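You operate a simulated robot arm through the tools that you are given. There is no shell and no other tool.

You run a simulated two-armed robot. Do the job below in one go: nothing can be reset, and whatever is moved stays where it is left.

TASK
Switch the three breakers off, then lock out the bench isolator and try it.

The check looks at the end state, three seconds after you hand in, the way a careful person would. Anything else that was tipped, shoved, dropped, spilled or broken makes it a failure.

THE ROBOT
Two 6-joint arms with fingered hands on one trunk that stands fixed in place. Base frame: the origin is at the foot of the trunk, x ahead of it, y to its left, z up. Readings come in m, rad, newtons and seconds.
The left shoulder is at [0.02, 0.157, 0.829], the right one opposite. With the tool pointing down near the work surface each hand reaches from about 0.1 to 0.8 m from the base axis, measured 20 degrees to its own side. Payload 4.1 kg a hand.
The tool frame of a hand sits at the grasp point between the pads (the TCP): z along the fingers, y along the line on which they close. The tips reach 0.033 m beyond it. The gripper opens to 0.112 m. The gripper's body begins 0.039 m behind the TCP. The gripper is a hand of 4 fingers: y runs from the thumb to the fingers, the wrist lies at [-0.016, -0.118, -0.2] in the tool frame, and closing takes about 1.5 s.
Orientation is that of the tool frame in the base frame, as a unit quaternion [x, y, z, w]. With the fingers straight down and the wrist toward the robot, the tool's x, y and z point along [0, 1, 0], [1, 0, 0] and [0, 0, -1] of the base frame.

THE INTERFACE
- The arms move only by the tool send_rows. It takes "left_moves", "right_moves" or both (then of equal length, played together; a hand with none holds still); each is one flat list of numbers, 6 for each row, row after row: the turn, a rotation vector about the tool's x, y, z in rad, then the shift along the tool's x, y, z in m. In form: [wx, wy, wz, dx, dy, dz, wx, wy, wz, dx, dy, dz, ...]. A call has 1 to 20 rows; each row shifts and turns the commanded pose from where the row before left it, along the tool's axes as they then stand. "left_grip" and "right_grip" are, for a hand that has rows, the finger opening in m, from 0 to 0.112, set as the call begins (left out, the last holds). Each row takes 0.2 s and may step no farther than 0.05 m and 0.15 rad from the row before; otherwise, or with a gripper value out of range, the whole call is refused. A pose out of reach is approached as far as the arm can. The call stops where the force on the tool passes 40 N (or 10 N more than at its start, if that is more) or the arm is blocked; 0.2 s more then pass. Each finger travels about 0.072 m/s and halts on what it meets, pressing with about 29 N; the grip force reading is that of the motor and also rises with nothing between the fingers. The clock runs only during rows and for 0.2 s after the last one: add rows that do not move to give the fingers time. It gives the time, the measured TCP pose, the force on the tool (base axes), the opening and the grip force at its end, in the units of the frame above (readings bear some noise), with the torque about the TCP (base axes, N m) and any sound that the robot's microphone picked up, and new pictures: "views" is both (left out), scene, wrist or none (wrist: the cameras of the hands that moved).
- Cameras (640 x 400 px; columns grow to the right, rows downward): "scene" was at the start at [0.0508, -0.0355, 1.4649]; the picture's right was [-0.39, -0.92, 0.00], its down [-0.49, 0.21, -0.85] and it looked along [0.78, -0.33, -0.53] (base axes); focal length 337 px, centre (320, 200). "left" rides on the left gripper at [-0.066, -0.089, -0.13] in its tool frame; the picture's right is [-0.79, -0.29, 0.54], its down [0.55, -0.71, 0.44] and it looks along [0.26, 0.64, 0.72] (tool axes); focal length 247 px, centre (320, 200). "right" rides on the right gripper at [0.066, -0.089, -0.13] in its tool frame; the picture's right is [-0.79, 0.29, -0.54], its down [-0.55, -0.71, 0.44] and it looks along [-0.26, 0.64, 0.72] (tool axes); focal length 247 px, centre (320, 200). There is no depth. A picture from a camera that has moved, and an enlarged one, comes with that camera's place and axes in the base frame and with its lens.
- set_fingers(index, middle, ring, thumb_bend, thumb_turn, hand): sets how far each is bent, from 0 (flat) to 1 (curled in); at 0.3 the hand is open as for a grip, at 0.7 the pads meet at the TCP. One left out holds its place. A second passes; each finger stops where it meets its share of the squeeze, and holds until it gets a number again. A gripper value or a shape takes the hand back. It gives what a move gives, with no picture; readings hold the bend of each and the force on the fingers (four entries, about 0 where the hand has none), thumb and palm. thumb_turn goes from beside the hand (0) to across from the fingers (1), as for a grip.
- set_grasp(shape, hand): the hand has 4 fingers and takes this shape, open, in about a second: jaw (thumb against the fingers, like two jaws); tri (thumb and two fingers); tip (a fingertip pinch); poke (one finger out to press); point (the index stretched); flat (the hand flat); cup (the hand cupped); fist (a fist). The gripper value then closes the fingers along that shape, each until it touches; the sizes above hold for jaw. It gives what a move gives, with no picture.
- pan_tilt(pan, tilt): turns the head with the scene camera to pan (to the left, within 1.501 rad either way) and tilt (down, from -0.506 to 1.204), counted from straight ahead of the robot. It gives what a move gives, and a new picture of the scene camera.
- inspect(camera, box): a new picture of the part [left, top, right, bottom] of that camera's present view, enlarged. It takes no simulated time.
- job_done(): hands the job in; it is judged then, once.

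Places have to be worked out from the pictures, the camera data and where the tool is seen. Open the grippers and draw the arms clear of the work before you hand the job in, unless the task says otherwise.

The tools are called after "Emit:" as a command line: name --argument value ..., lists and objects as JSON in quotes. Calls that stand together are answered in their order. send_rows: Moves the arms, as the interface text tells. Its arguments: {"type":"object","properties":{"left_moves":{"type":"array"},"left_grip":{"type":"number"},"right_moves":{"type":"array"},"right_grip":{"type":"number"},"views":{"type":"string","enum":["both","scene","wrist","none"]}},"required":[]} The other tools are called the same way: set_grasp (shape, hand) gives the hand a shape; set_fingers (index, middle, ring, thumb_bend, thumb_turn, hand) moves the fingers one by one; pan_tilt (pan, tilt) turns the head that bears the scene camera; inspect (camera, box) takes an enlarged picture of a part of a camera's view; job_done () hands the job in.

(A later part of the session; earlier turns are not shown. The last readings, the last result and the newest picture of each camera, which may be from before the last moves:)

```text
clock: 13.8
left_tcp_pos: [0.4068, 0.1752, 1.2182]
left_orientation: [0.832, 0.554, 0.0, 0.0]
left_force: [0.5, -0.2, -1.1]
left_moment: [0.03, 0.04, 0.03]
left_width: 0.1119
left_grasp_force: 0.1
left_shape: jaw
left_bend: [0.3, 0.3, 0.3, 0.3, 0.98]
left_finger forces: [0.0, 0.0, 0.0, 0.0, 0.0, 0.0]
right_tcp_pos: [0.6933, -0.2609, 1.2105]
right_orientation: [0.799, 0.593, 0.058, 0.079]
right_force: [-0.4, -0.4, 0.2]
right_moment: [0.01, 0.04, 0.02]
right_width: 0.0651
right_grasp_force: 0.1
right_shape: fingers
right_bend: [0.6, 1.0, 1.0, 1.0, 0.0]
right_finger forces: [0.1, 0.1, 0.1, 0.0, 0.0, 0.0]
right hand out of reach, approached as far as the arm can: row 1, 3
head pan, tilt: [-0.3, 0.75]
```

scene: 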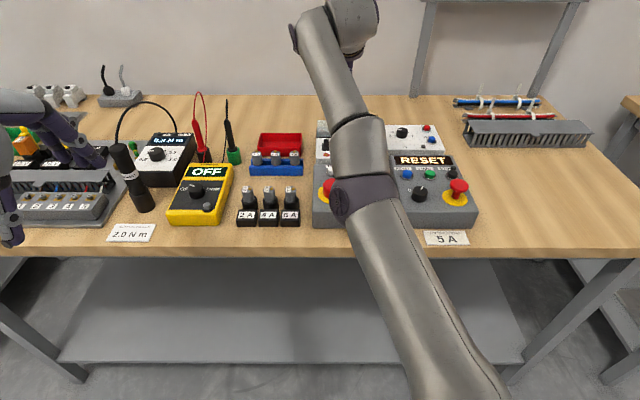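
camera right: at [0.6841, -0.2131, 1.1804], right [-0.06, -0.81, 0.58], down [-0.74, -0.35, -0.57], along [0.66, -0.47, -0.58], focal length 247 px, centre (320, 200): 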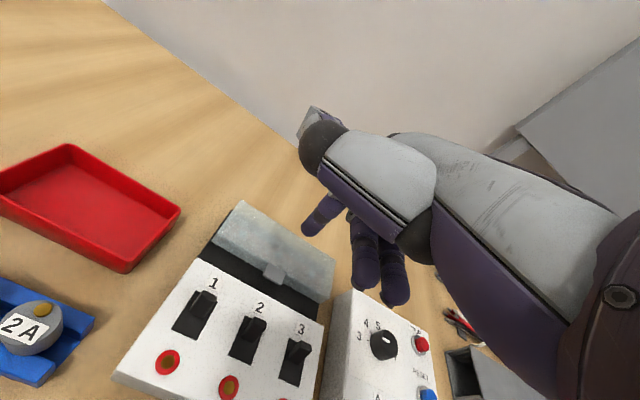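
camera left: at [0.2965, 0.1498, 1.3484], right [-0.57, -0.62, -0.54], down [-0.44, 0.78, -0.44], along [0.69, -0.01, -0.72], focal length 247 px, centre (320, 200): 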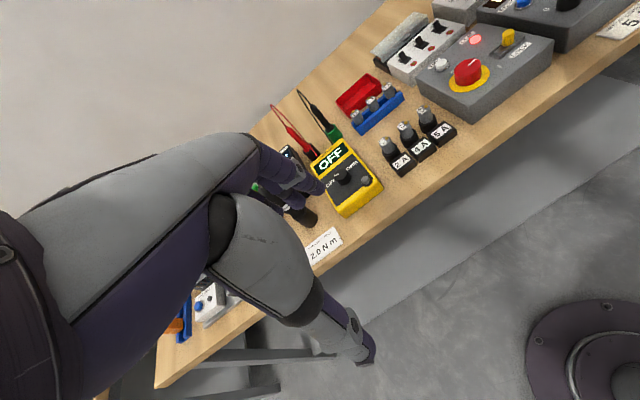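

Row 2 was reachable, and the arm is rising freely. Now at z≈1.21 I'll try a plain retreat toward the robot.

Emit:
send_rows --right_moves '[0, 0, 0, 0, -0.0294, -0.006, 0, 0, 0, 0, -0.0294, -0.006]' --views "none"

Emit:
send_rows --right_moves '[0.1, 0, 0, 0, 0, 0, 0.1, 0, 0, 0, 0, 0]' --views "scene"

```text
clock: 14.4
left_tcp_pos: [0.4057, 0.1757, 1.219]
left_orientation: [0.832, 0.555, 0.0, 0.0]
left_force: [1.0, 0.6, 0.5]
left_moment: [0.01, 0.01, 0.0]
left_width: 0.1115
left_grasp_force: 0.1
left_shape: jaw
left_bend: [0.3, 0.3, 0.3, 0.3, 0.98]
left_finger forces: [0.0, 0.1, 0.0, 0.0, 0.0, 0.1]
right_tcp_pos: [0.6699, -0.2461, 1.2393]
right_orientation: [0.799, 0.594, 0.059, 0.079]
right_force: [-0.1, 0.6, -0.1]
right_moment: [0.02, 0.04, 0.04]
right_width: 0.0649
right_grasp_force: 0.1
right_shape: fingers
right_bend: [0.6, 1.0, 1.0, 1.0, 0.0]
right_finger forces: [0.0, 0.1, 0.0, 0.0, 0.1, 0.0]
right hand out of reach, approached as far as the arm can: row 1, 2
head pan, tilt: [-0.3, 0.75]
```

```text
clock: 15.0
left_tcp_pos: [0.4059, 0.1746, 1.2195]
left_orientation: [0.832, 0.554, 0.0, 0.0]
left_force: [-1.1, 0.3, 0.9]
left_moment: [0.05, -0.05, -0.01]
left_width: 0.1116
left_grasp_force: 0.2
left_shape: jaw
left_bend: [0.3, 0.3, 0.3, 0.3, 0.98]
left_finger forces: [0.1, 0.1, 0.0, 0.0, 0.0, 0.1]
right_tcp_pos: [0.6378, -0.2401, 1.2106]
right_orientation: [0.803, 0.596, 0.0, 0.0]
right_force: [-1.5, -0.5, 1.0]
right_moment: [0.04, -0.04, 0.02]
right_width: 0.0651
right_grasp_force: 0.1
right_shape: fingers
right_bend: [0.6, 1.0, 1.0, 1.0, 0.0]
right_finger forces: [0.1, 0.0, 0.0, 0.0, 0.1, 0.0]
right hand out of reach, approached as far as the arm can: row 1, 2
head pan, tilt: [-0.3, 0.75]
```

scene: 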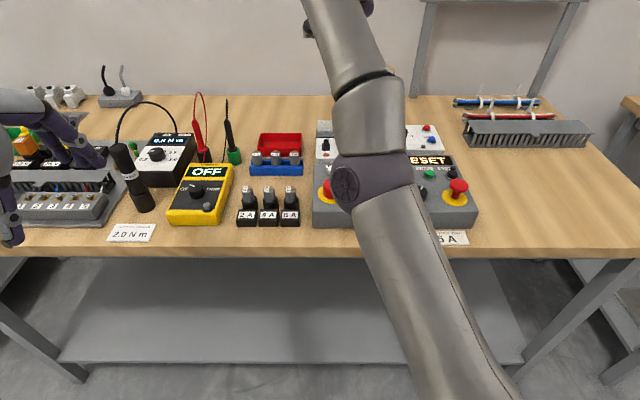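

The hand pivots exactly about the wrist, so the elbow is at its straight limit; the reach shell has a radius of about 0.675 around (0.02, -0.157, 0.96). I'll cut a downward chord inside that shell, which should bend the elbow if downward is its bending direction.

Emit:
send_rows --right_moves '[0, 0, 0, 0.0025, 0.015, 0.0199, 0, 0, 0, 0.0025, 0.015, 0.0199, 0, 0, 0, 0.0025, 0.015, 0.0199, 0, 0, 0, 0.0025, 0.015, 0.0199]' --views "none"

```text
clock: 16.0
left_tcp_pos: [0.4052, 0.1762, 1.2176]
left_orientation: [0.832, 0.554, 0.001, 0.0]
left_force: [-0.1, 0.1, -0.5]
left_moment: [-0.03, -0.01, 0.02]
left_width: 0.1117
left_grasp_force: 0.2
left_shape: jaw
left_bend: [0.3, 0.3, 0.3, 0.3, 0.98]
left_finger forces: [0.0, 0.0, 0.0, 0.1, 0.1, 0.0]
right_tcp_pos: [0.7008, -0.2465, 1.1301]
right_orientation: [0.803, 0.596, 0.001, -0.001]
right_force: [0.4, 0.0, 1.1]
right_moment: [-0.03, -0.01, -0.01]
right_width: 0.0651
right_grasp_force: 0.0
right_shape: fingers
right_bend: [0.6, 1.0, 1.0, 1.0, 0.0]
right_finger forces: [0.0, 0.1, 0.1, 0.0, 0.0, 0.0]
head pan, tilt: [-0.3, 0.75]
```

That tracked without complaint. Now a small inward step to see if the elbow bends.

Emit:
send_rows --right_moves '[0, 0, 0, 0, -0.01, 0.008, 0, 0, 0, 0, -0.02, 0.008, 0, 0, 0, 0, -0.03, 0]' --views "none"

```text
clock: 16.8
left_tcp_pos: [0.406, 0.1757, 1.2199]
left_orientation: [0.832, 0.554, 0.0, -0.001]
left_force: [-0.2, 0.1, 0.5]
left_moment: [-0.01, 0.01, -0.04]
left_width: 0.1115
left_grasp_force: 0.0
left_shape: jaw
left_bend: [0.3, 0.3, 0.3, 0.3, 0.98]
left_finger forces: [0.0, 0.0, 0.0, 0.1, 0.0, 0.1]
right_tcp_pos: [0.6866, -0.2293, 1.1436]
right_orientation: [0.803, 0.596, -0.002, -0.002]
right_force: [-0.7, -0.2, 0.4]
right_moment: [0.04, 0.03, -0.04]
right_width: 0.065
right_grasp_force: 0.1
right_shape: fingers
right_bend: [0.6, 1.0, 1.0, 1.0, 0.0]
right_finger forces: [0.1, 0.1, 0.0, 0.1, 0.0, 0.0]
right hand out of reach, approached as far as the arm can: row 1, 2, 3
head pan, tilt: [-0.3, 0.75]
```

Still pinned. I'll try the opposite: a long upward chord, which cuts deeper (~1 cm) inside the shell and stays well clear of the bench.

Emit:
send_rows --right_moves '[0, 0, 0, -0.0046, -0.0233, -0.0239, 0, 0, 0, -0.0046, -0.0233, -0.0239, 0, 0, 0, -0.0046, -0.0233, -0.0239, 0, 0, 0, -0.0046, -0.0233, -0.0239, 0, 0, 0, -0.0046, -0.0233, -0.0239, 0, 0, 0, -0.0046, -0.0233, -0.0239, 0, 0, 0, -0.0046, -0.0233, -0.0239]' --views "none"

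```text
clock: 18.4
left_tcp_pos: [0.4069, 0.1761, 1.2184]
left_orientation: [0.832, 0.554, 0.0, 0.0]
left_force: [0.3, -0.2, 0.4]
left_moment: [-0.02, 0.04, -0.01]
left_width: 0.1117
left_grasp_force: 0.0
left_shape: jaw
left_bend: [0.3, 0.3, 0.3, 0.3, 0.98]
left_finger forces: [0.1, 0.1, 0.0, 0.0, 0.0, 0.0]
right_tcp_pos: [0.5307, -0.2106, 1.3184]
right_orientation: [0.803, 0.596, -0.001, 0.001]
right_force: [0.5, 1.3, -0.7]
right_moment: [-0.07, 0.04, -0.04]
right_width: 0.065
right_grasp_force: 0.1
right_shape: fingers
right_bend: [0.6, 1.0, 1.0, 1.0, 0.0]
right_finger forces: [0.0, 0.1, 0.0, 0.0, 0.0, 0.0]
right hand out of reach, approached as far as the arm can: row 1, 3
head pan, tilt: [-0.3, 0.75]
```

Rows 4-7 tracked. Now a test step straight inward from here (high above the bench).

Emit:
send_rows --right_moves '[0, 0, 0, -0.0036, -0.017, 0.0245, 0, 0, 0, -0.0036, -0.017, 0.0245, 0, 0, 0, -0.0036, -0.017, 0.0245]' --views "scene"

```text
clock: 19.2
left_tcp_pos: [0.4068, 0.1766, 1.2179]
left_orientation: [0.832, 0.554, 0.0, 0.0]
left_force: [0.8, -0.3, -1.0]
left_moment: [0.01, 0.05, -0.01]
left_width: 0.1117
left_grasp_force: 0.1
left_shape: jaw
left_bend: [0.3, 0.3, 0.3, 0.3, 0.98]
left_finger forces: [0.0, 0.0, 0.0, 0.0, 0.0, 0.0]
right_tcp_pos: [0.4764, -0.2071, 1.246]
right_orientation: [0.803, 0.596, 0.002, 0.0]
right_force: [0.4, 0.4, 0.0]
right_moment: [-0.08, 0.03, -0.02]
right_width: 0.0651
right_grasp_force: 0.0
right_shape: fingers
right_bend: [0.6, 1.0, 1.0, 1.0, 0.0]
right_finger forces: [0.0, 0.0, 0.1, 0.1, 0.0, 0.0]
right hand out of reach, approached as far as the arm can: row 1
head pan, tilt: [-0.3, 0.75]
```

scene: 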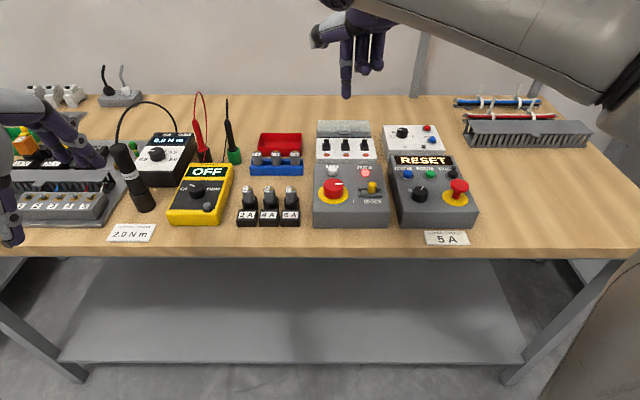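

The elbow is bent again and the arm tracks. I'll keep away from full stretch by tilting the fingers outward first, here in open air, and bending the index to 0.7 so it ends up roughly vertical; then I'll measure the tip.

Emit:
set_fingers --hand "right" --index 0.7

Emit:
send_rows --right_moves '[-0.1, 0, 0, 0, 0, 0, -0.1, 0, 0, 0, 0, 0, -0.1, 0, 0, 0, 0, 0]'

Emit:
inspect --camera "scene" --box '[290, 0, 410, 120]'

Emit:
inspect --camera "right" --box '[260, 120, 440, 320]'

```text
clock: 20.2
left_tcp_pos: [0.407, 0.175, 1.219]
left_orientation: [0.833, 0.554, 0.0, 0.0]
left_force: [0.5, 0.2, -0.2]
left_moment: [-0.05, 0.02, 0.0]
left_width: 0.1117
left_grasp_force: 0.1
left_shape: jaw
left_bend: [0.3, 0.3, 0.3, 0.3, 0.98]
left_finger forces: [0.0, 0.0, 0.0, 0.1, 0.0, 0.0]
right_tcp_pos: [0.4772, -0.2075, 1.2446]
right_orientation: [0.803, 0.596, 0.0, 0.0]
right_force: [-0.4, -0.1, -0.3]
right_moment: [-0.04, 0.01, -0.01]
right_width: 0.0688
right_grasp_force: 0.1
right_shape: fingers
right_bend: [0.7, 1.0, 1.0, 1.0, 0.0]
right_finger forces: [0.0, 0.0, 0.0, 0.1, 0.0, 0.1]
head pan, tilt: [-0.3, 0.75]
```

```text
clock: 21.0
left_tcp_pos: [0.4058, 0.1753, 1.2182]
left_orientation: [0.832, 0.554, 0.0, 0.0]
left_force: [0.3, 0.2, 0.0]
left_moment: [0.0, -0.03, 0.03]
left_width: 0.1117
left_grasp_force: 0.0
left_shape: jaw
left_bend: [0.3, 0.3, 0.3, 0.3, 0.98]
left_finger forces: [0.0, 0.0, 0.1, 0.0, 0.0, 0.0]
right_tcp_pos: [0.4771, -0.2082, 1.2441]
right_orientation: [0.794, 0.589, 0.09, 0.12]
right_force: [0.1, 0.0, -0.2]
right_moment: [-0.07, 0.01, 0.0]
right_width: 0.0687
right_grasp_force: 0.0
right_shape: fingers
right_bend: [0.7, 1.0, 1.0, 1.0, 0.0]
right_finger forces: [0.1, 0.0, 0.0, 0.0, 0.1, 0.0]
head pan, tilt: [-0.3, 0.75]
camera right: at [0.3775, -0.1091, 1.3421], right [-0.12, -0.79, 0.6], down [-0.69, -0.37, -0.63], along [0.72, -0.49, -0.5], focal length 247 px, centre (320, 200)
```

scene: 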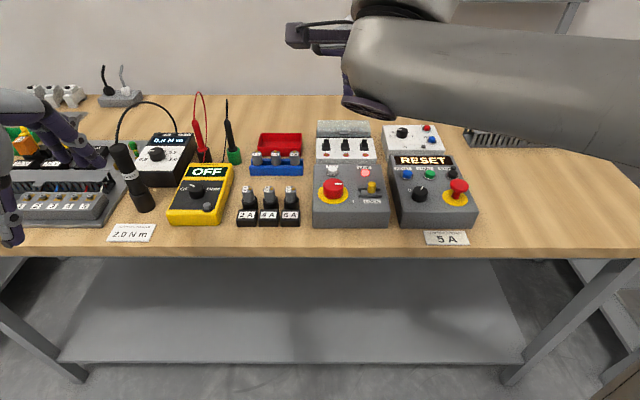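
right: 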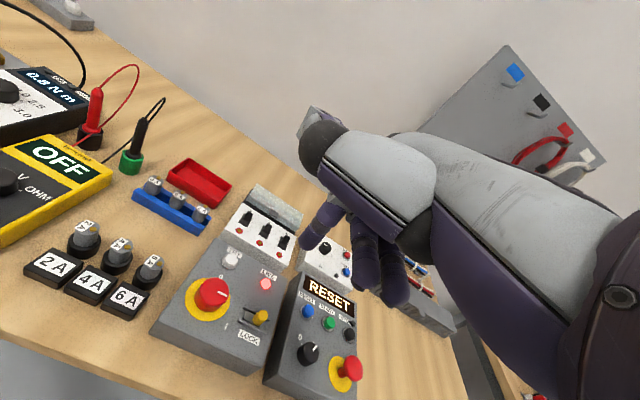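

```text
3.33 times, centred on (350, 60) of scene
camera zoom: at [0.0477, -0.0249, 1.4486], right [-0.3, -0.96, 0.0], down [-0.65, 0.2, -0.73], along [0.7, -0.22, -0.68], focal length 1122 px, centre (220, 667)
```

zoom: 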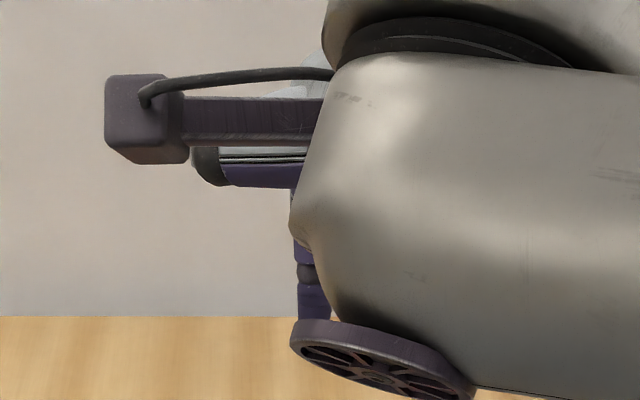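

```text
2.00 times, centred on (350, 220) of right
camera zoom: at [0.3775, -0.1091, 1.3421], right [-0.12, -0.79, 0.6], down [-0.69, -0.37, -0.63], along [0.72, -0.49, -0.5], focal length 494 px, centre (260, 160)
```

zoom: 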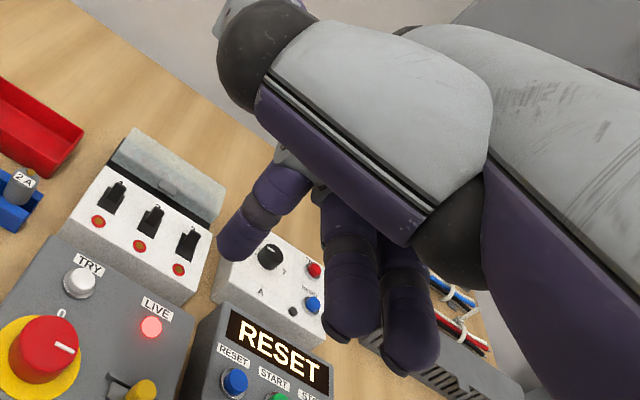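

The tip with bend 0.7 sits at about (0.003, 0.009, 0.034) in the tool frame, and the 0.3 rad outward tilt is good. Moving to hover behind breaker 2 at about z 1.03, which is well within the wrist's reach.

Emit:
send_rows --right_moves '[0, 0, 0, -0.00253, 0.02579, 0.03288, 0, 0, 0, -0.00253, 0.02579, 0.03288, 0, 0, 0, -0.00253, 0.02579, 0.03288, 0, 0, 0, -0.00253, 0.02579, 0.03288, 0, 0, 0, -0.00253, 0.02579, 0.03288, 0, 0, 0, -0.00253, 0.02579, 0.03288, 0, 0, 0, -0.00253, 0.02579, 0.03288, 0, 0, 0, -0.00253, 0.02579, 0.03288, 0, 0, 0, -0.00253, 0.02579, 0.03288]'

Emit:
inspect --camera "right" --box '[140, 160, 380, 360]'

```text
clock: 23.0
left_tcp_pos: [0.4062, 0.1762, 1.2173]
left_orientation: [0.832, 0.555, 0.0, 0.0]
left_force: [-1.1, -0.2, 0.7]
left_moment: [0.0, -0.03, -0.04]
left_width: 0.1117
left_grasp_force: 0.1
left_shape: jaw
left_bend: [0.3, 0.3, 0.3, 0.3, 0.98]
left_finger forces: [0.0, 0.0, 0.1, 0.1, 0.1, 0.0]
right_tcp_pos: [0.7663, -0.323, 1.029]
right_orientation: [0.794, 0.589, 0.089, 0.12]
right_force: [0.3, 0.2, 0.5]
right_moment: [0.0, 0.0, 0.0]
right_width: 0.0689
right_grasp_force: 0.1
right_shape: fingers
right_bend: [0.7, 1.0, 1.0, 1.0, 0.0]
right_finger forces: [0.0, 0.0, 0.0, 0.0, 0.0, 0.0]
head pan, tilt: [-0.3, 0.75]
camera right: at [0.6661, -0.2225, 1.1274], right [-0.12, -0.79, 0.6], down [-0.69, -0.37, -0.63], along [0.72, -0.49, -0.5], focal length 247 px, centre (320, 200)
```

scene: 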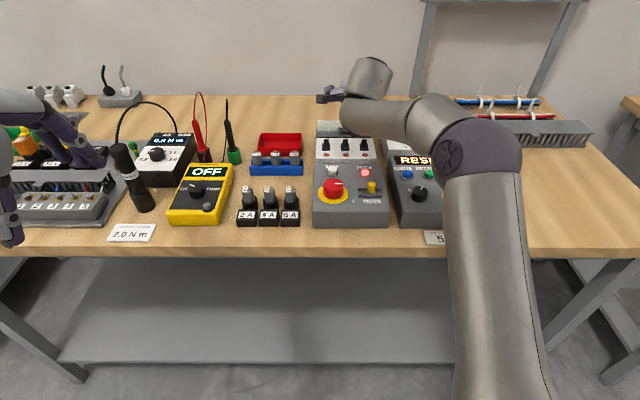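
right: 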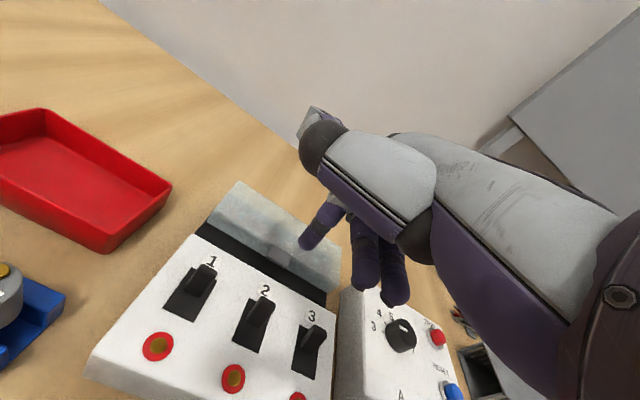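

```text
2.00 times, centred on (260, 260) of right
camera zoom: at [0.6661, -0.2225, 1.1274], right [-0.12, -0.79, 0.6], down [-0.69, -0.37, -0.63], along [0.72, -0.49, -0.5], focal length 494 px, centre (440, 80)
```

zoom: 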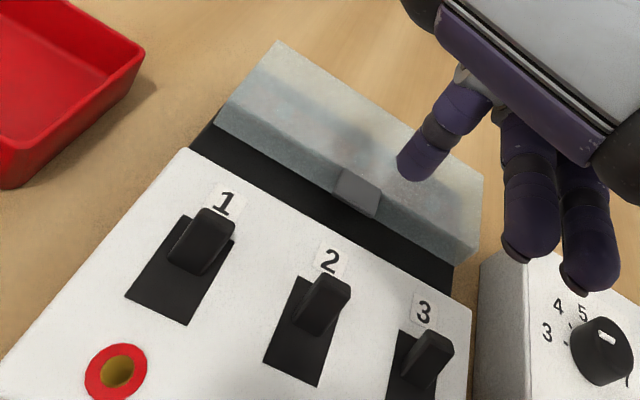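

The levers, labels 1-2-3 and the lid are clear in view, and the tip is at ≈(0.785, -0.326, 0.999). I'll ease back 1 cm so it lands between lever 2 and the rear edge, then lower 4 cm and check.

Emit:
send_rows --right_moves '[0, 0, 0, 0.002, -0.0091, -0.0028, 0, 0, 0, 0, -0.0059, 0.0191, 0, 0, 0, 0, -0.0059, 0.0191]' --views "none"

Emit:
inspect --camera "right" --box '[180, 180, 360, 330]'

```text
clock: 23.8
left_tcp_pos: [0.4057, 0.1758, 1.2186]
left_orientation: [0.832, 0.555, -0.001, 0.0]
left_force: [-0.6, -0.2, 0.2]
left_moment: [0.0, 0.05, 0.03]
left_width: 0.1115
left_grasp_force: 0.0
left_shape: jaw
left_bend: [0.3, 0.3, 0.3, 0.3, 0.98]
left_finger forces: [0.0, 0.1, 0.1, 0.1, 0.0, 0.1]
right_tcp_pos: [0.7574, -0.315, 0.9896]
right_orientation: [0.794, 0.589, 0.09, 0.12]
right_force: [0.0, 1.0, 0.3]
right_moment: [-0.02, 0.01, 0.02]
right_width: 0.0683
right_grasp_force: 0.0
right_shape: fingers
right_bend: [0.7, 1.0, 1.0, 1.0, 0.0]
right_finger forces: [0.0, 0.1, 0.1, 0.0, 0.1, 0.0]
head pan, tilt: [-0.3, 0.75]
```

```text
2.67 times, centred on (270, 255) of right
camera zoom: at [0.6586, -0.2164, 1.0873], right [-0.12, -0.79, 0.6], down [-0.69, -0.37, -0.63], along [0.72, -0.49, -0.5], focal length 659 px, centre (453, 53)
```

zoom: 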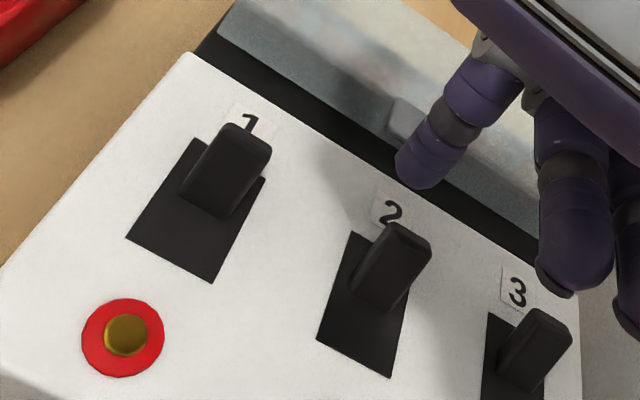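

The tip is level with the lever tops and lined up behind lever 2. I'll lower another 13 mm.

Emit:
send_rows --right_moves '[0, 0, 0, 0, -0.0019, 0.0062, 0, 0, 0, 0, -0.0019, 0.0062]' --views "none"

Emit:
inspect --camera "right" --box '[220, 180, 360, 300]'

```text
clock: 24.4
left_tcp_pos: [0.4058, 0.175, 1.2195]
left_orientation: [0.832, 0.554, 0.001, 0.0]
left_force: [0.1, -0.1, 0.0]
left_moment: [0.01, 0.02, -0.02]
left_width: 0.1116
left_grasp_force: 0.0
left_shape: jaw
left_bend: [0.3, 0.3, 0.3, 0.3, 0.98]
left_finger forces: [0.0, 0.0, 0.1, 0.0, 0.0, 0.0]
right_tcp_pos: [0.7589, -0.3149, 0.9755]
right_orientation: [0.794, 0.589, 0.089, 0.119]
right_force: [0.2, -0.6, -1.3]
right_moment: [-0.01, 0.0, 0.02]
right_width: 0.0687
right_grasp_force: 0.0
right_shape: fingers
right_bend: [0.7, 1.0, 1.0, 1.0, 0.0]
right_finger forces: [0.0, 0.1, 0.0, 0.0, 0.1, 0.1]
head pan, tilt: [-0.3, 0.75]
```

```text
3.33 times, centred on (290, 240) of right
camera zoom: at [0.6593, -0.2163, 1.0745], right [-0.12, -0.79, 0.6], down [-0.69, -0.37, -0.63], along [0.72, -0.49, -0.5], focal length 823 px, centre (420, 67)
```

zoom: 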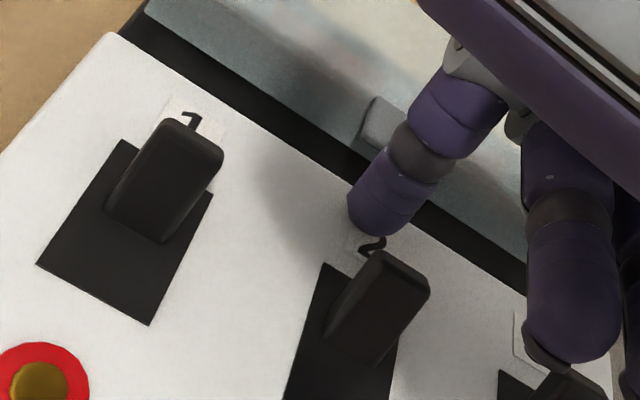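

The tip is right behind lever 2, just above the plate. Now I pull it toward the robot in small steps.

Emit:
send_rows --right_moves '[0, 0, 0, 0, -0.00478, -0.00148, 0, 0, 0, 0, -0.00478, -0.00148, 0, 0, 0, 0, -0.00478, -0.00148, 0, 0, 0, 0, -0.00478, -0.00148, 0, 0, 0, 0, -0.00478, -0.00148]' --views "none"

Emit:
inspect --camera "right" --box '[220, 180, 360, 300]'

```text
clock: 25.6
left_tcp_pos: [0.4057, 0.1764, 1.2194]
left_orientation: [0.832, 0.554, 0.0, 0.0]
left_force: [0.7, 0.7, 0.4]
left_moment: [-0.02, 0.01, -0.01]
left_width: 0.1115
left_grasp_force: 0.0
left_shape: jaw
left_bend: [0.3, 0.3, 0.3, 0.3, 0.98]
left_finger forces: [0.0, 0.0, 0.1, 0.0, 0.1, 0.0]
right_tcp_pos: [0.7347, -0.3079, 0.9756]
right_orientation: [0.794, 0.59, 0.089, 0.119]
right_force: [-1.0, 0.1, 0.0]
right_moment: [0.02, 0.01, 0.0]
right_width: 0.0688
right_grasp_force: 0.1
right_shape: fingers
right_bend: [0.7, 1.0, 1.0, 1.0, 0.0]
right_finger forces: [0.1, 0.0, 0.1, 0.0, 0.0, 0.0]
head pan, tilt: [-0.3, 0.75]
```

```text
3.33 times, centred on (290, 240) of right
camera zoom: at [0.6345, -0.2081, 1.0746], right [-0.12, -0.79, 0.6], down [-0.69, -0.37, -0.63], along [0.72, -0.49, -0.5], focal length 823 px, centre (420, 67)
```

zoom: 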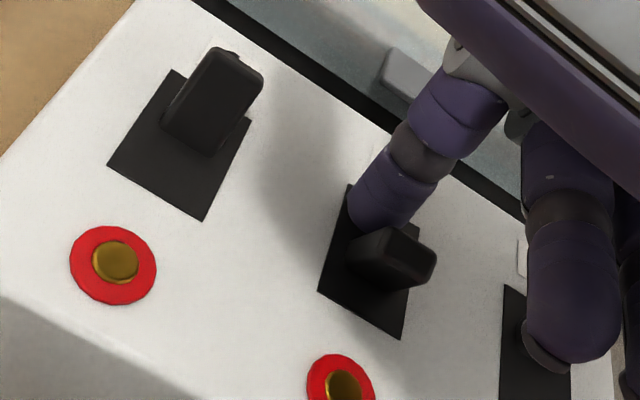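

Lever 2 has swung over. I'll push a few mm more to be sure it reached its stop, then lift out upward and look.

Emit:
send_rows --right_moves '[0, 0, 0, 0, -0.00287, -0.00089, 0, 0, 0, 0, -0.00287, -0.00089]' --views "none"

Emit:
send_rows --right_moves '[0, 0, 0, 0, 0.0118, -0.0191, 0, 0, 0, 0, 0.0118, -0.0191]' --views "none"

Emit:
inspect --camera "right" --box '[180, 180, 360, 330]'

```text
clock: 26.2
left_tcp_pos: [0.4054, 0.1769, 1.2194]
left_orientation: [0.833, 0.554, 0.0, 0.0]
left_force: [-0.1, 0.3, -0.2]
left_moment: [0.0, -0.03, -0.03]
left_width: 0.1114
left_grasp_force: 0.0
left_shape: jaw
left_bend: [0.3, 0.3, 0.3, 0.3, 0.98]
left_finger forces: [0.1, 0.0, 0.0, 0.1, 0.0, 0.1]
right_tcp_pos: [0.729, -0.306, 0.9783]
right_orientation: [0.794, 0.589, 0.089, 0.121]
right_force: [1.9, 0.0, -0.2]
right_moment: [0.0, -0.02, 0.01]
right_width: 0.0682
right_grasp_force: 0.9
right_shape: fingers
right_bend: [0.68, 1.0, 1.0, 1.0, 0.0]
right_finger forces: [1.7, 0.0, 0.0, 0.1, 0.1, 0.1]
head pan, tilt: [-0.3, 0.75]
```

```text
clock: 26.8
left_tcp_pos: [0.405, 0.175, 1.2189]
left_orientation: [0.833, 0.554, 0.0, 0.0]
left_force: [-0.1, 0.3, -0.3]
left_moment: [0.02, -0.03, -0.02]
left_width: 0.1118
left_grasp_force: 0.2
left_shape: jaw
left_bend: [0.3, 0.3, 0.3, 0.3, 0.98]
left_finger forces: [0.1, 0.0, 0.0, 0.1, 0.0, 0.1]
right_tcp_pos: [0.7385, -0.3092, 1.021]
right_orientation: [0.794, 0.589, 0.088, 0.12]
right_force: [-0.1, 0.5, 0.4]
right_moment: [0.02, 0.01, 0.01]
right_width: 0.0688
right_grasp_force: 0.1
right_shape: fingers
right_bend: [0.7, 1.0, 1.0, 1.0, 0.0]
right_finger forces: [0.1, 0.0, 0.0, 0.1, 0.1, 0.0]
head pan, tilt: [-0.3, 0.75]
```

```text
2.67 times, centred on (270, 255) of right
camera zoom: at [0.6397, -0.2101, 1.1188], right [-0.12, -0.79, 0.6], down [-0.69, -0.37, -0.63], along [0.72, -0.49, -0.5], focal length 659 px, centre (453, 53)
```

zoom: 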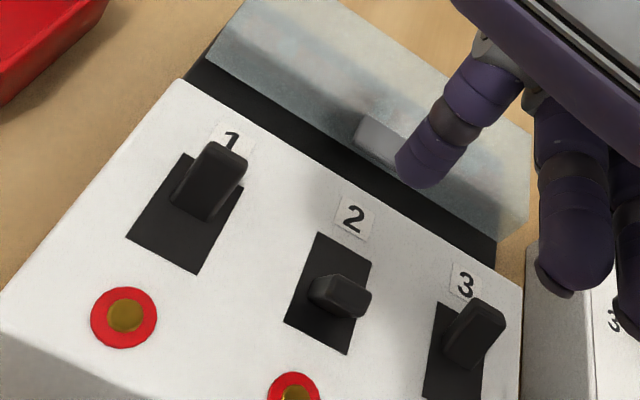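

Breaker 2 is OFF, leaning toward the robot. Same motion for breaker 3: shift 49 mm right and 21 mm out, then lower partway and check.

Emit:
send_rows --right_moves '[0, 0, 0, -0.0247, 0.0101, 0.0031, 0, 0, 0, -0.0247, 0.0101, 0.0031, 0, 0, 0, 0, -0.0045, 0.0145, 0, 0, 0, 0, -0.0045, 0.0145]' --views "none"

Emit:
inspect --camera "right" --box '[220, 180, 420, 330]'

```text
clock: 27.8
left_tcp_pos: [0.4063, 0.177, 1.2181]
left_orientation: [0.832, 0.555, 0.0, -0.001]
left_force: [-0.3, -1.2, 0.5]
left_moment: [0.0, -0.03, -0.02]
left_width: 0.1118
left_grasp_force: 0.1
left_shape: jaw
left_bend: [0.3, 0.3, 0.3, 0.3, 0.98]
left_finger forces: [0.1, 0.0, 0.0, 0.0, 0.1, 0.0]
right_tcp_pos: [0.744, -0.3621, 0.9903]
right_orientation: [0.794, 0.59, 0.089, 0.12]
right_force: [-0.4, -0.4, -0.1]
right_moment: [0.0, -0.02, 0.03]
right_width: 0.0686
right_grasp_force: 0.0
right_shape: fingers
right_bend: [0.7, 1.0, 1.0, 1.0, 0.0]
right_finger forces: [0.0, 0.0, 0.1, 0.0, 0.1, 0.0]
head pan, tilt: [-0.3, 0.75]
```

```text
2.67 times, centred on (320, 255) of right
camera zoom: at [0.6457, -0.2634, 1.0882], right [-0.12, -0.79, 0.6], down [-0.69, -0.37, -0.63], along [0.72, -0.49, -0.5], focal length 659 px, centre (320, 53)
```

zoom: 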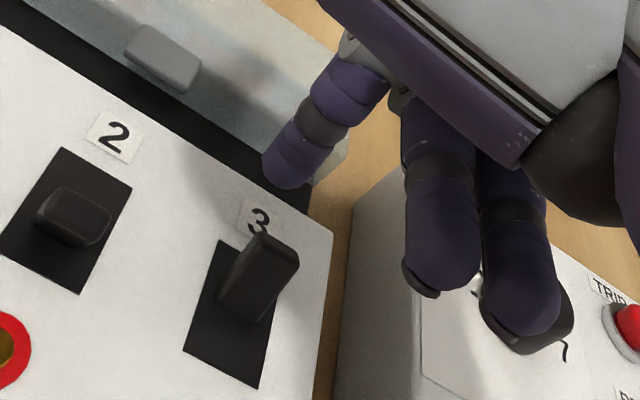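

The index is over label 3 right behind lever 3, and the curled fingers clear the dial box. Lowering the rest and pulling lever 3 toward the robot.

Emit:
send_rows --right_moves '[0, 0, 0, -0.002, -0.0022, 0.0071, 0, 0, 0, 0, -0.0022, 0.0071]' --views "none"

Emit:
inspect --camera "right" --box '[220, 180, 420, 330]'

Emit:
send_rows --right_moves '[0, 0, 0, 0, -0.00478, -0.00148, 0, 0, 0, 0, -0.00478, -0.00148, 0, 0, 0, 0, -0.00478, -0.00148, 0, 0, 0, 0, -0.00478, -0.00148, 0, 0, 0, 0, -0.00478, -0.00148, 0, 0, 0, 0, -0.00478, -0.00148]' --views "none"

Emit:
inspect --camera "right" --box '[220, 180, 420, 330]'

```text
clock: 28.4
left_tcp_pos: [0.4069, 0.1754, 1.2186]
left_orientation: [0.832, 0.554, 0.0, 0.001]
left_force: [0.6, -0.3, -0.1]
left_moment: [-0.02, -0.03, -0.02]
left_width: 0.1117
left_grasp_force: 0.0
left_shape: jaw
left_bend: [0.3, 0.3, 0.3, 0.3, 0.98]
left_finger forces: [0.0, 0.1, 0.0, 0.1, 0.1, 0.1]
right_tcp_pos: [0.7446, -0.3654, 0.9754]
right_orientation: [0.794, 0.59, 0.089, 0.12]
right_force: [0.5, 0.3, 0.1]
right_moment: [0.02, -0.01, 0.0]
right_width: 0.0686
right_grasp_force: 0.1
right_shape: fingers
right_bend: [0.7, 1.0, 1.0, 1.0, 0.0]
right_finger forces: [0.0, 0.1, 0.0, 0.0, 0.0, 0.1]
head pan, tilt: [-0.3, 0.75]
```

```text
2.67 times, centred on (320, 255) of right
camera zoom: at [0.6456, -0.2658, 1.073], right [-0.12, -0.79, 0.6], down [-0.69, -0.37, -0.63], along [0.72, -0.49, -0.5], focal length 659 px, centre (320, 53)
```

zoom: 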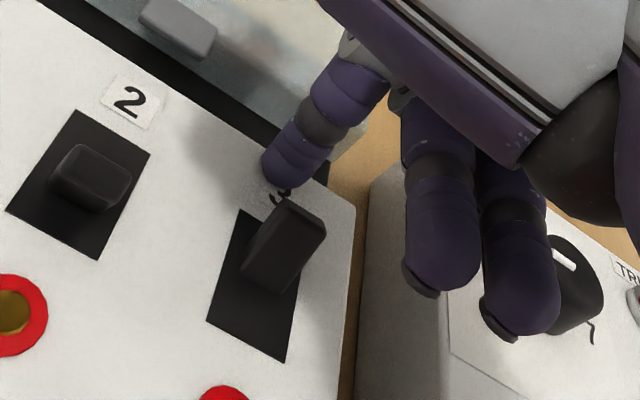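

```text
clock: 29.8
left_tcp_pos: [0.4068, 0.176, 1.2201]
left_orientation: [0.832, 0.554, 0.0, 0.0]
left_force: [0.2, 0.4, 0.7]
left_moment: [0.02, -0.02, -0.02]
left_width: 0.1115
left_grasp_force: 0.0
left_shape: jaw
left_bend: [0.3, 0.3, 0.3, 0.3, 0.98]
left_finger forces: [0.1, 0.0, 0.0, 0.0, 0.0, 0.1]
right_tcp_pos: [0.7159, -0.3564, 0.9755]
right_orientation: [0.794, 0.59, 0.089, 0.12]
right_force: [0.8, -0.1, 0.5]
right_moment: [-0.04, 0.0, 0.02]
right_width: 0.0684
right_grasp_force: 0.5
right_shape: fingers
right_bend: [0.69, 1.0, 1.0, 1.0, 0.0]
right_finger forces: [0.6, 0.0, 0.1, 0.0, 0.1, 0.1]
head pan, tilt: [-0.3, 0.75]
```

```text
2.67 times, centred on (320, 255) of right
camera zoom: at [0.6165, -0.2572, 1.074], right [-0.12, -0.79, 0.6], down [-0.69, -0.37, -0.63], along [0.72, -0.49, -0.5], focal length 659 px, centre (320, 53)
```

zoom: 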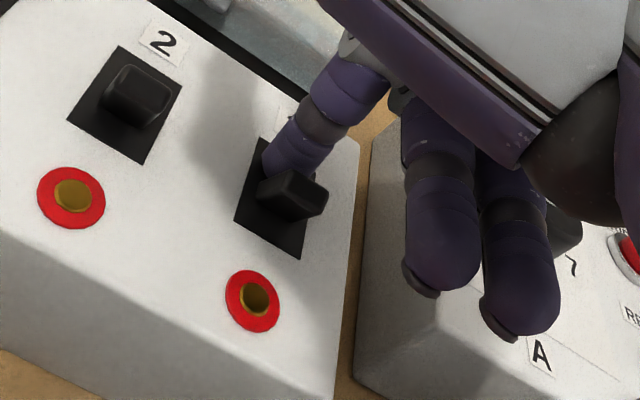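

Lever 3 is over. I'll lift out and move across to behind lever 1.

Emit:
send_rows --right_moves '[0, 0, 0, 0, -0.0024, -0.0007, 0, 0, 0, 0, 0.0118, -0.0191, 0, 0, 0, 0, 0.0118, -0.0191, 0, 0, 0, 0.0341, 0.0065, 0.002, 0, 0, 0, 0.0341, 0.0065, 0.002, 0, 0, 0, 0.0341, 0.0065, 0.002, 0, 0, 0, 0, -0.0045, 0.0145, 0, 0, 0, 0, -0.0045, 0.0145]' --views "none"

Emit:
inspect --camera "right" --box '[220, 180, 420, 330]'

```text
clock: 31.6
left_tcp_pos: [0.4058, 0.175, 1.2183]
left_orientation: [0.832, 0.554, 0.0, 0.0]
left_force: [0.0, -0.2, 0.4]
left_moment: [-0.04, 0.0, -0.01]
left_width: 0.1116
left_grasp_force: 0.1
left_shape: jaw
left_bend: [0.3, 0.3, 0.3, 0.3, 0.98]
left_finger forces: [0.0, 0.0, 0.1, 0.0, 0.0, 0.1]
right_tcp_pos: [0.7729, -0.2669, 0.9862]
right_orientation: [0.794, 0.59, 0.089, 0.12]
right_force: [-0.7, 0.0, 0.3]
right_moment: [0.02, 0.02, 0.0]
right_width: 0.0685
right_grasp_force: 0.0
right_shape: fingers
right_bend: [0.7, 1.0, 1.0, 1.0, 0.0]
right_finger forces: [0.0, 0.0, 0.1, 0.0, 0.1, 0.1]
head pan, tilt: [-0.3, 0.75]
```

```text
2.67 times, centred on (320, 255) of right
camera zoom: at [0.6736, -0.1676, 1.0853], right [-0.12, -0.79, 0.6], down [-0.69, -0.37, -0.63], along [0.72, -0.49, -0.5], focal length 659 px, centre (320, 53)
```

zoom: 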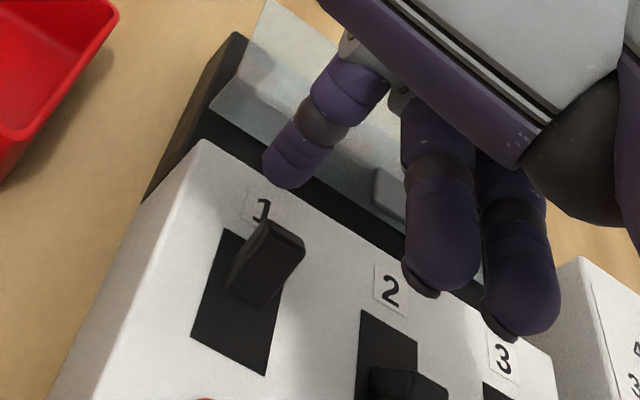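

The index is lined up behind lever 1 over its label. Lowering 11 mm and pulling.

Emit:
send_rows --right_moves '[0, 0, 0, 0, -0.0016, 0.0052, 0, 0, 0, 0, -0.0016, 0.0052]' --views "none"

Emit:
inspect --camera "right" --box '[220, 180, 420, 330]'

Emit:
send_rows --right_moves '[0, 0, 0, 0, -0.00478, -0.00148, 0, 0, 0, 0, -0.00478, -0.00148, 0, 0, 0, 0, -0.00478, -0.00148, 0, 0, 0, 0, -0.00478, -0.00148, 0, 0, 0, 0, -0.00478, -0.00148, 0, 0, 0, 0, -0.00478, -0.00148]' --views "none"

Emit:
inspect --camera "right" --box '[220, 180, 420, 330]'

```text
clock: 32.2
left_tcp_pos: [0.4053, 0.1765, 1.2176]
left_orientation: [0.833, 0.554, 0.0, 0.001]
left_force: [-0.6, -0.6, 0.8]
left_moment: [0.0, 0.0, -0.01]
left_width: 0.1118
left_grasp_force: 0.0
left_shape: jaw
left_bend: [0.3, 0.3, 0.3, 0.3, 0.98]
left_finger forces: [0.1, 0.0, 0.0, 0.0, 0.1, 0.1]
right_tcp_pos: [0.7737, -0.2654, 0.9773]
right_orientation: [0.794, 0.589, 0.089, 0.121]
right_force: [0.4, 0.0, -0.5]
right_moment: [-0.02, 0.0, 0.02]
right_width: 0.0689
right_grasp_force: 0.1
right_shape: fingers
right_bend: [0.7, 1.0, 1.0, 1.0, 0.0]
right_finger forces: [0.0, 0.0, 0.1, 0.0, 0.0, 0.0]
head pan, tilt: [-0.3, 0.75]
```

```text
2.67 times, centred on (320, 255) of right
camera zoom: at [0.674, -0.1675, 1.075], right [-0.12, -0.79, 0.6], down [-0.69, -0.37, -0.63], along [0.72, -0.49, -0.5], focal length 659 px, centre (320, 53)
```

zoom: 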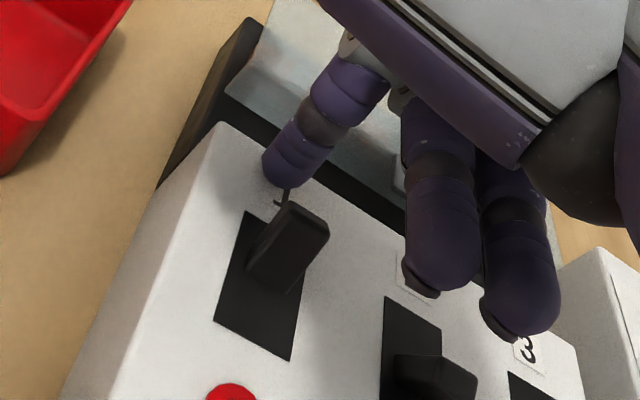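

```text
clock: 33.6
left_tcp_pos: [0.405, 0.1758, 1.2187]
left_orientation: [0.833, 0.554, 0.0, 0.0]
left_force: [0.3, 0.1, 1.6]
left_moment: [-0.01, 0.01, -0.04]
left_width: 0.1118
left_grasp_force: 0.1
left_shape: jaw
left_bend: [0.3, 0.3, 0.3, 0.3, 0.98]
left_finger forces: [0.0, 0.1, 0.1, 0.1, 0.0, 0.0]
right_tcp_pos: [0.7443, -0.2585, 0.978]
right_orientation: [0.794, 0.59, 0.089, 0.119]
right_force: [0.8, 0.2, 0.1]
right_moment: [0.0, -0.09, 0.0]
right_width: 0.068
right_grasp_force: 0.0
right_shape: fingers
right_bend: [0.69, 1.0, 1.0, 1.0, 0.0]
right_finger forces: [1.1, 0.1, 0.0, 0.1, 0.1, 0.0]
head pan, tilt: [-0.3, 0.75]
```

```text
2.67 times, centred on (320, 255) of right
camera zoom: at [0.645, -0.1589, 1.0763], right [-0.12, -0.79, 0.6], down [-0.69, -0.37, -0.63], along [0.72, -0.49, -0.5], focal length 659 px, centre (320, 53)
```

zoom: 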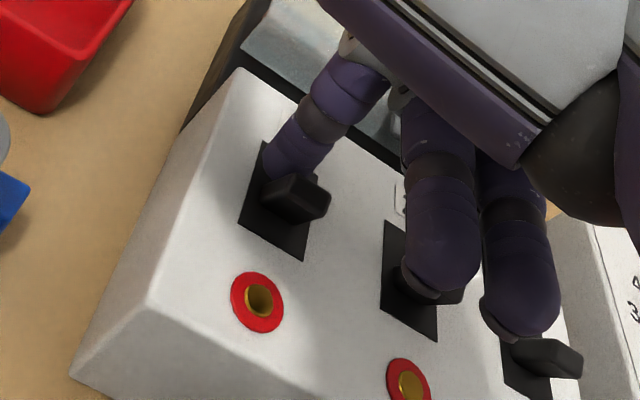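

Lever 1 is over too. I'll lift clear and back off up to check all three breakers.

Emit:
send_rows --right_moves '[0, 0, 0, 0, -0.0024, -0.0007, 0, 0, 0, 0, 0.0118, -0.0191, 0, 0, 0, 0, 0.0118, -0.0191, 0, 0, 0, 0, -0.0218, -0.0413, 0, 0, 0, 0, -0.0218, -0.0413, 0, 0, 0, 0, -0.0218, -0.0413, 0, 0, 0, 0, -0.0218, -0.0413]'

Emit:
inspect --camera "right" --box '[140, 160, 400, 380]'

```text
clock: 35.2
left_tcp_pos: [0.406, 0.1764, 1.2182]
left_orientation: [0.833, 0.554, 0.0, 0.0]
left_force: [0.2, -0.8, 0.1]
left_moment: [0.01, 0.08, 0.0]
left_width: 0.1118
left_grasp_force: 0.1
left_shape: jaw
left_bend: [0.3, 0.3, 0.3, 0.3, 0.98]
left_finger forces: [0.0, 0.0, 0.1, 0.0, 0.0, 0.0]
right_tcp_pos: [0.6249, -0.2214, 1.1552]
right_orientation: [0.794, 0.589, 0.088, 0.12]
right_force: [0.7, 0.2, 0.0]
right_moment: [0.0, 0.04, 0.01]
right_width: 0.0687
right_grasp_force: 0.1
right_shape: fingers
right_bend: [0.7, 1.0, 1.0, 1.0, 0.0]
right_finger forces: [0.0, 0.0, 0.0, 0.0, 0.0, 0.1]
head pan, tilt: [-0.3, 0.75]
camera right: at [0.5269, -0.122, 1.2525], right [-0.12, -0.79, 0.6], down [-0.69, -0.37, -0.62], along [0.72, -0.49, -0.5], focal length 247 px, centre (320, 200)
```

scene: 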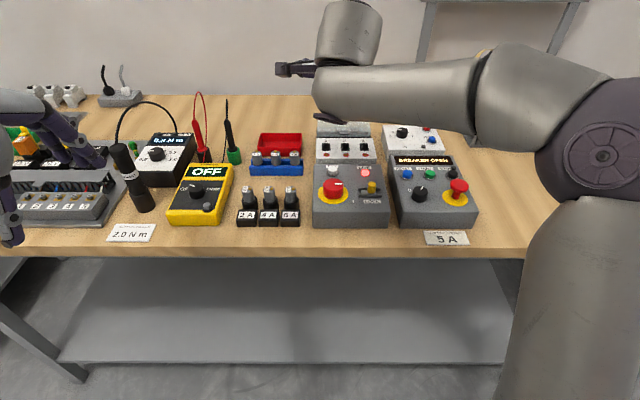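
right: 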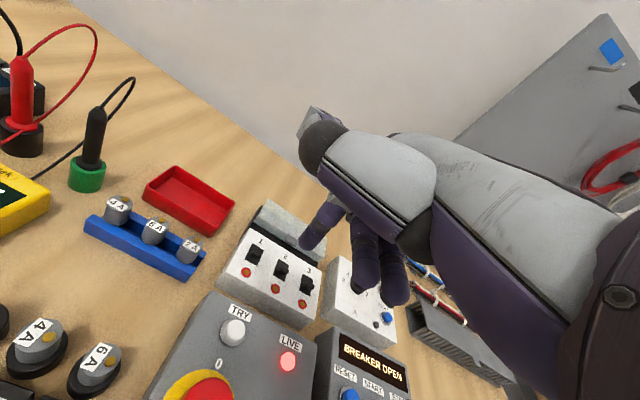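

```text
1.82 times, centred on (270, 270) of right
camera zoom: at [0.5269, -0.122, 1.2525], right [-0.12, -0.79, 0.6], down [-0.69, -0.37, -0.62], along [0.72, -0.49, -0.5], focal length 449 px, centre (411, 73)
```

zoom: 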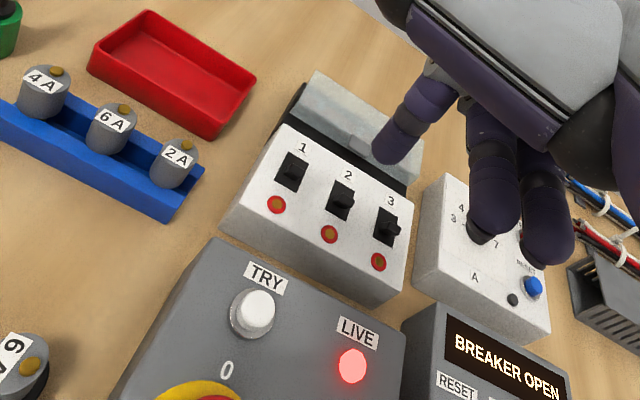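

"BREAKER OPEN" is displayed and all three levers lean the same way, so the breakers are off. For the isolator knob I'll switch the right hand to a tri grip, un-tilt it, and move above the knob centre (0.567, -0.215).

Emit:
set_grasp --shape "tri" --hand "right"

Emit:
send_rows --right_moves '[0.1, 0, 0, 0, 0, 0, 0.1, 0, 0, 0, 0, 0, 0.1, 0, 0, 0, 0, 0]' --views "wrist"

Emit:
inspect --camera "scene" --box '[260, 20, 440, 240]'

```text
clock: 36.1
left_tcp_pos: [0.4054, 0.1756, 1.2186]
left_orientation: [0.833, 0.554, 0.001, 0.0]
left_force: [0.1, 0.3, 0.5]
left_moment: [0.0, 0.0, 0.0]
left_width: 0.1116
left_grasp_force: 0.1
left_shape: jaw
left_bend: [0.3, 0.3, 0.3, 0.3, 0.98]
left_finger forces: [0.1, 0.0, 0.1, 0.0, 0.0, 0.1]
right_tcp_pos: [0.6271, -0.2206, 1.1542]
right_orientation: [0.793, 0.59, 0.089, 0.12]
right_force: [0.1, 0.8, -0.2]
right_moment: [0.0, 0.03, -0.04]
right_width: 0.1115
right_grasp_force: 0.0
right_shape: tri
right_bend: [0.3, 0.3, 0.99, 0.3, 0.97]
right_finger forces: [0.0, 0.0, 0.1, 0.0, 0.0, 0.0]
head pan, tilt: [-0.3, 0.75]
```

```text
clock: 36.9
left_tcp_pos: [0.4061, 0.1764, 1.2191]
left_orientation: [0.832, 0.554, 0.0, 0.0]
left_force: [-0.4, 0.6, 0.2]
left_moment: [0.02, -0.03, 0.0]
left_width: 0.1117
left_grasp_force: 0.1
left_shape: jaw
left_bend: [0.3, 0.3, 0.3, 0.3, 0.98]
left_finger forces: [0.0, 0.1, 0.0, 0.0, 0.1, 0.2]
right_tcp_pos: [0.626, -0.2203, 1.154]
right_orientation: [0.803, 0.596, 0.0, 0.0]
right_force: [-0.8, 0.4, 0.2]
right_moment: [0.01, 0.0, 0.01]
right_width: 0.1116
right_grasp_force: 0.1
right_shape: tri
right_bend: [0.3, 0.3, 0.99, 0.3, 0.97]
right_finger forces: [0.0, 0.0, 0.0, 0.1, 0.0, 0.0]
head pan, tilt: [-0.3, 0.75]
camera right: at [0.5592, -0.1324, 1.2838], right [0.05, -0.84, 0.54], down [-0.84, -0.32, -0.43], along [0.54, -0.43, -0.72], focal length 247 px, centre (320, 200)
```

right: 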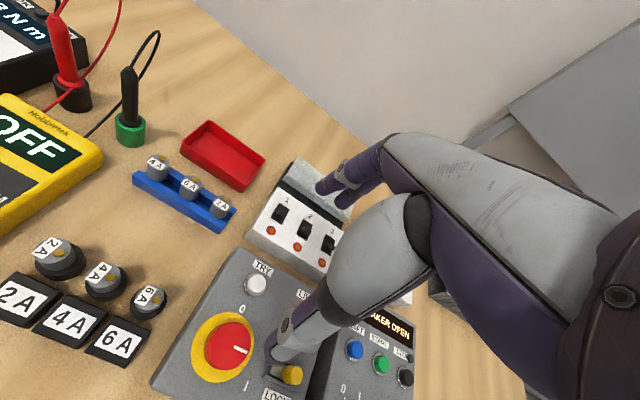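

```text
1.82 times, centred on (350, 130) of scene
camera zoom: at [0.0473, -0.0251, 1.4486], right [-0.3, -0.96, 0.0], down [-0.65, 0.2, -0.73], along [0.7, -0.22, -0.68], focal length 612 px, centre (266, 327)
```

zoom: 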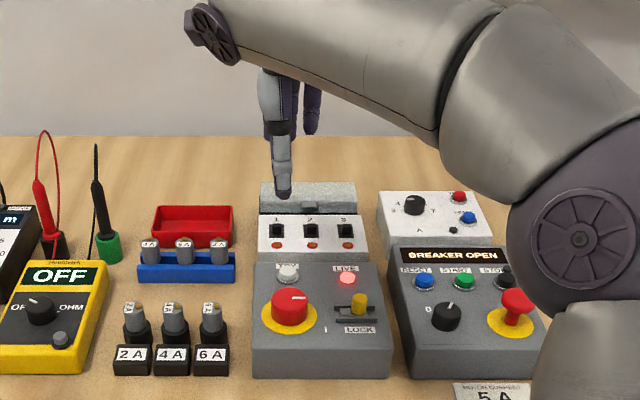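

Great view of the knob from above; zooming in to pin down the markings, the pointer and the knob centre.

Emit:
inspect --camera "right" --box '[170, 260, 330, 400]'

```text
2.86 times, centred on (250, 330) of right
camera zoom: at [0.5592, -0.1324, 1.2838], right [0.05, -0.84, 0.54], down [-0.84, -0.32, -0.43], along [0.54, -0.43, -0.72], focal length 706 px, centre (520, -171)
```

zoom: 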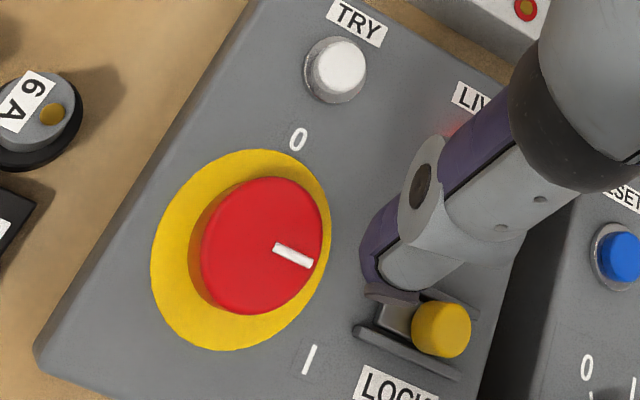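

Knob axis ≈(0.565, -0.214), top z≈0.979, Ø≈45 mm; the pointer is along the box's right and "0" is exactly 90° counter-clockwise of it. I'll go above the knob and wind the wrist 45° clockwise, ready for the turn.

Emit:
send_rows --right_moves '[0, 0, 0, -0.006, -0.03, 0.032, 0, 0, 0, -0.006, -0.03, 0.032, 0, 0, 0.13, 0, 0, 0, 0, 0, 0.13, 0, 0, 0, 0, 0, 0.13, 0, 0, 0, 0, 0, 0.13, 0, 0, 0, 0, 0, 0.13, 0, 0, 0, 0, 0, 0.13, 0, 0, 0]' --views "both"

```text
clock: 38.7
left_tcp_pos: [0.4064, 0.1742, 1.2181]
left_orientation: [0.833, 0.554, 0.001, 0.0]
left_force: [-0.9, -0.4, 0.1]
left_moment: [-0.03, -0.02, -0.02]
left_width: 0.1116
left_grasp_force: 0.1
left_shape: jaw
left_bend: [0.3, 0.3, 0.3, 0.3, 0.98]
left_finger forces: [0.0, 0.0, 0.0, 0.0, 0.1, 0.0]
right_tcp_pos: [0.5646, -0.2168, 1.0899]
right_orientation: [0.969, 0.245, 0.0, 0.001]
right_force: [-0.2, 0.9, 0.1]
right_moment: [-0.02, 0.03, 0.01]
right_width: 0.1118
right_grasp_force: 0.0
right_shape: tri
right_bend: [0.3, 0.3, 0.99, 0.3, 0.97]
right_finger forces: [0.1, 0.0, 0.0, 0.0, 0.0, 0.0]
head pan, tilt: [-0.3, 0.75]
camera right: at [0.5801, -0.106, 1.2194], right [-0.56, -0.63, 0.54], down [-0.82, 0.36, -0.44], along [0.08, -0.69, -0.72], focal length 247 px, centre (320, 200)
```

scene: 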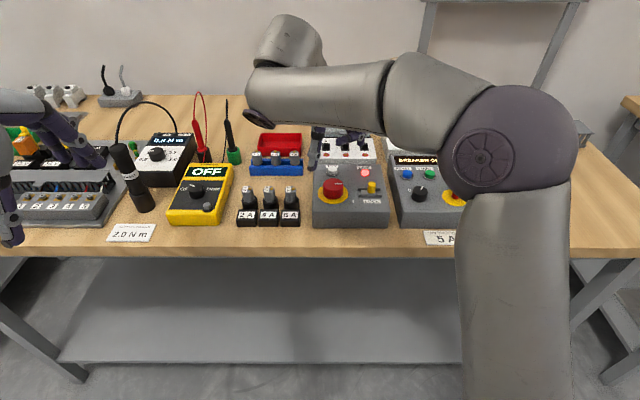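
right: 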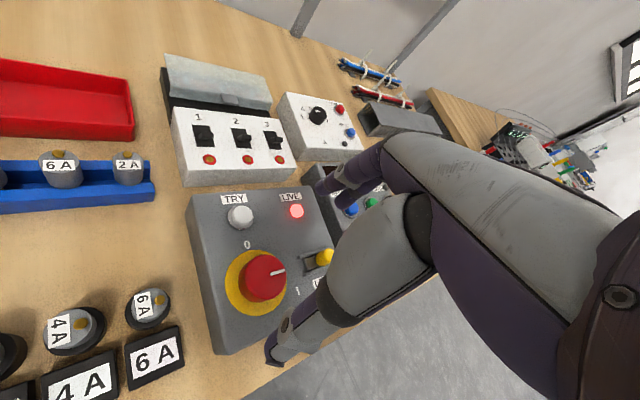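

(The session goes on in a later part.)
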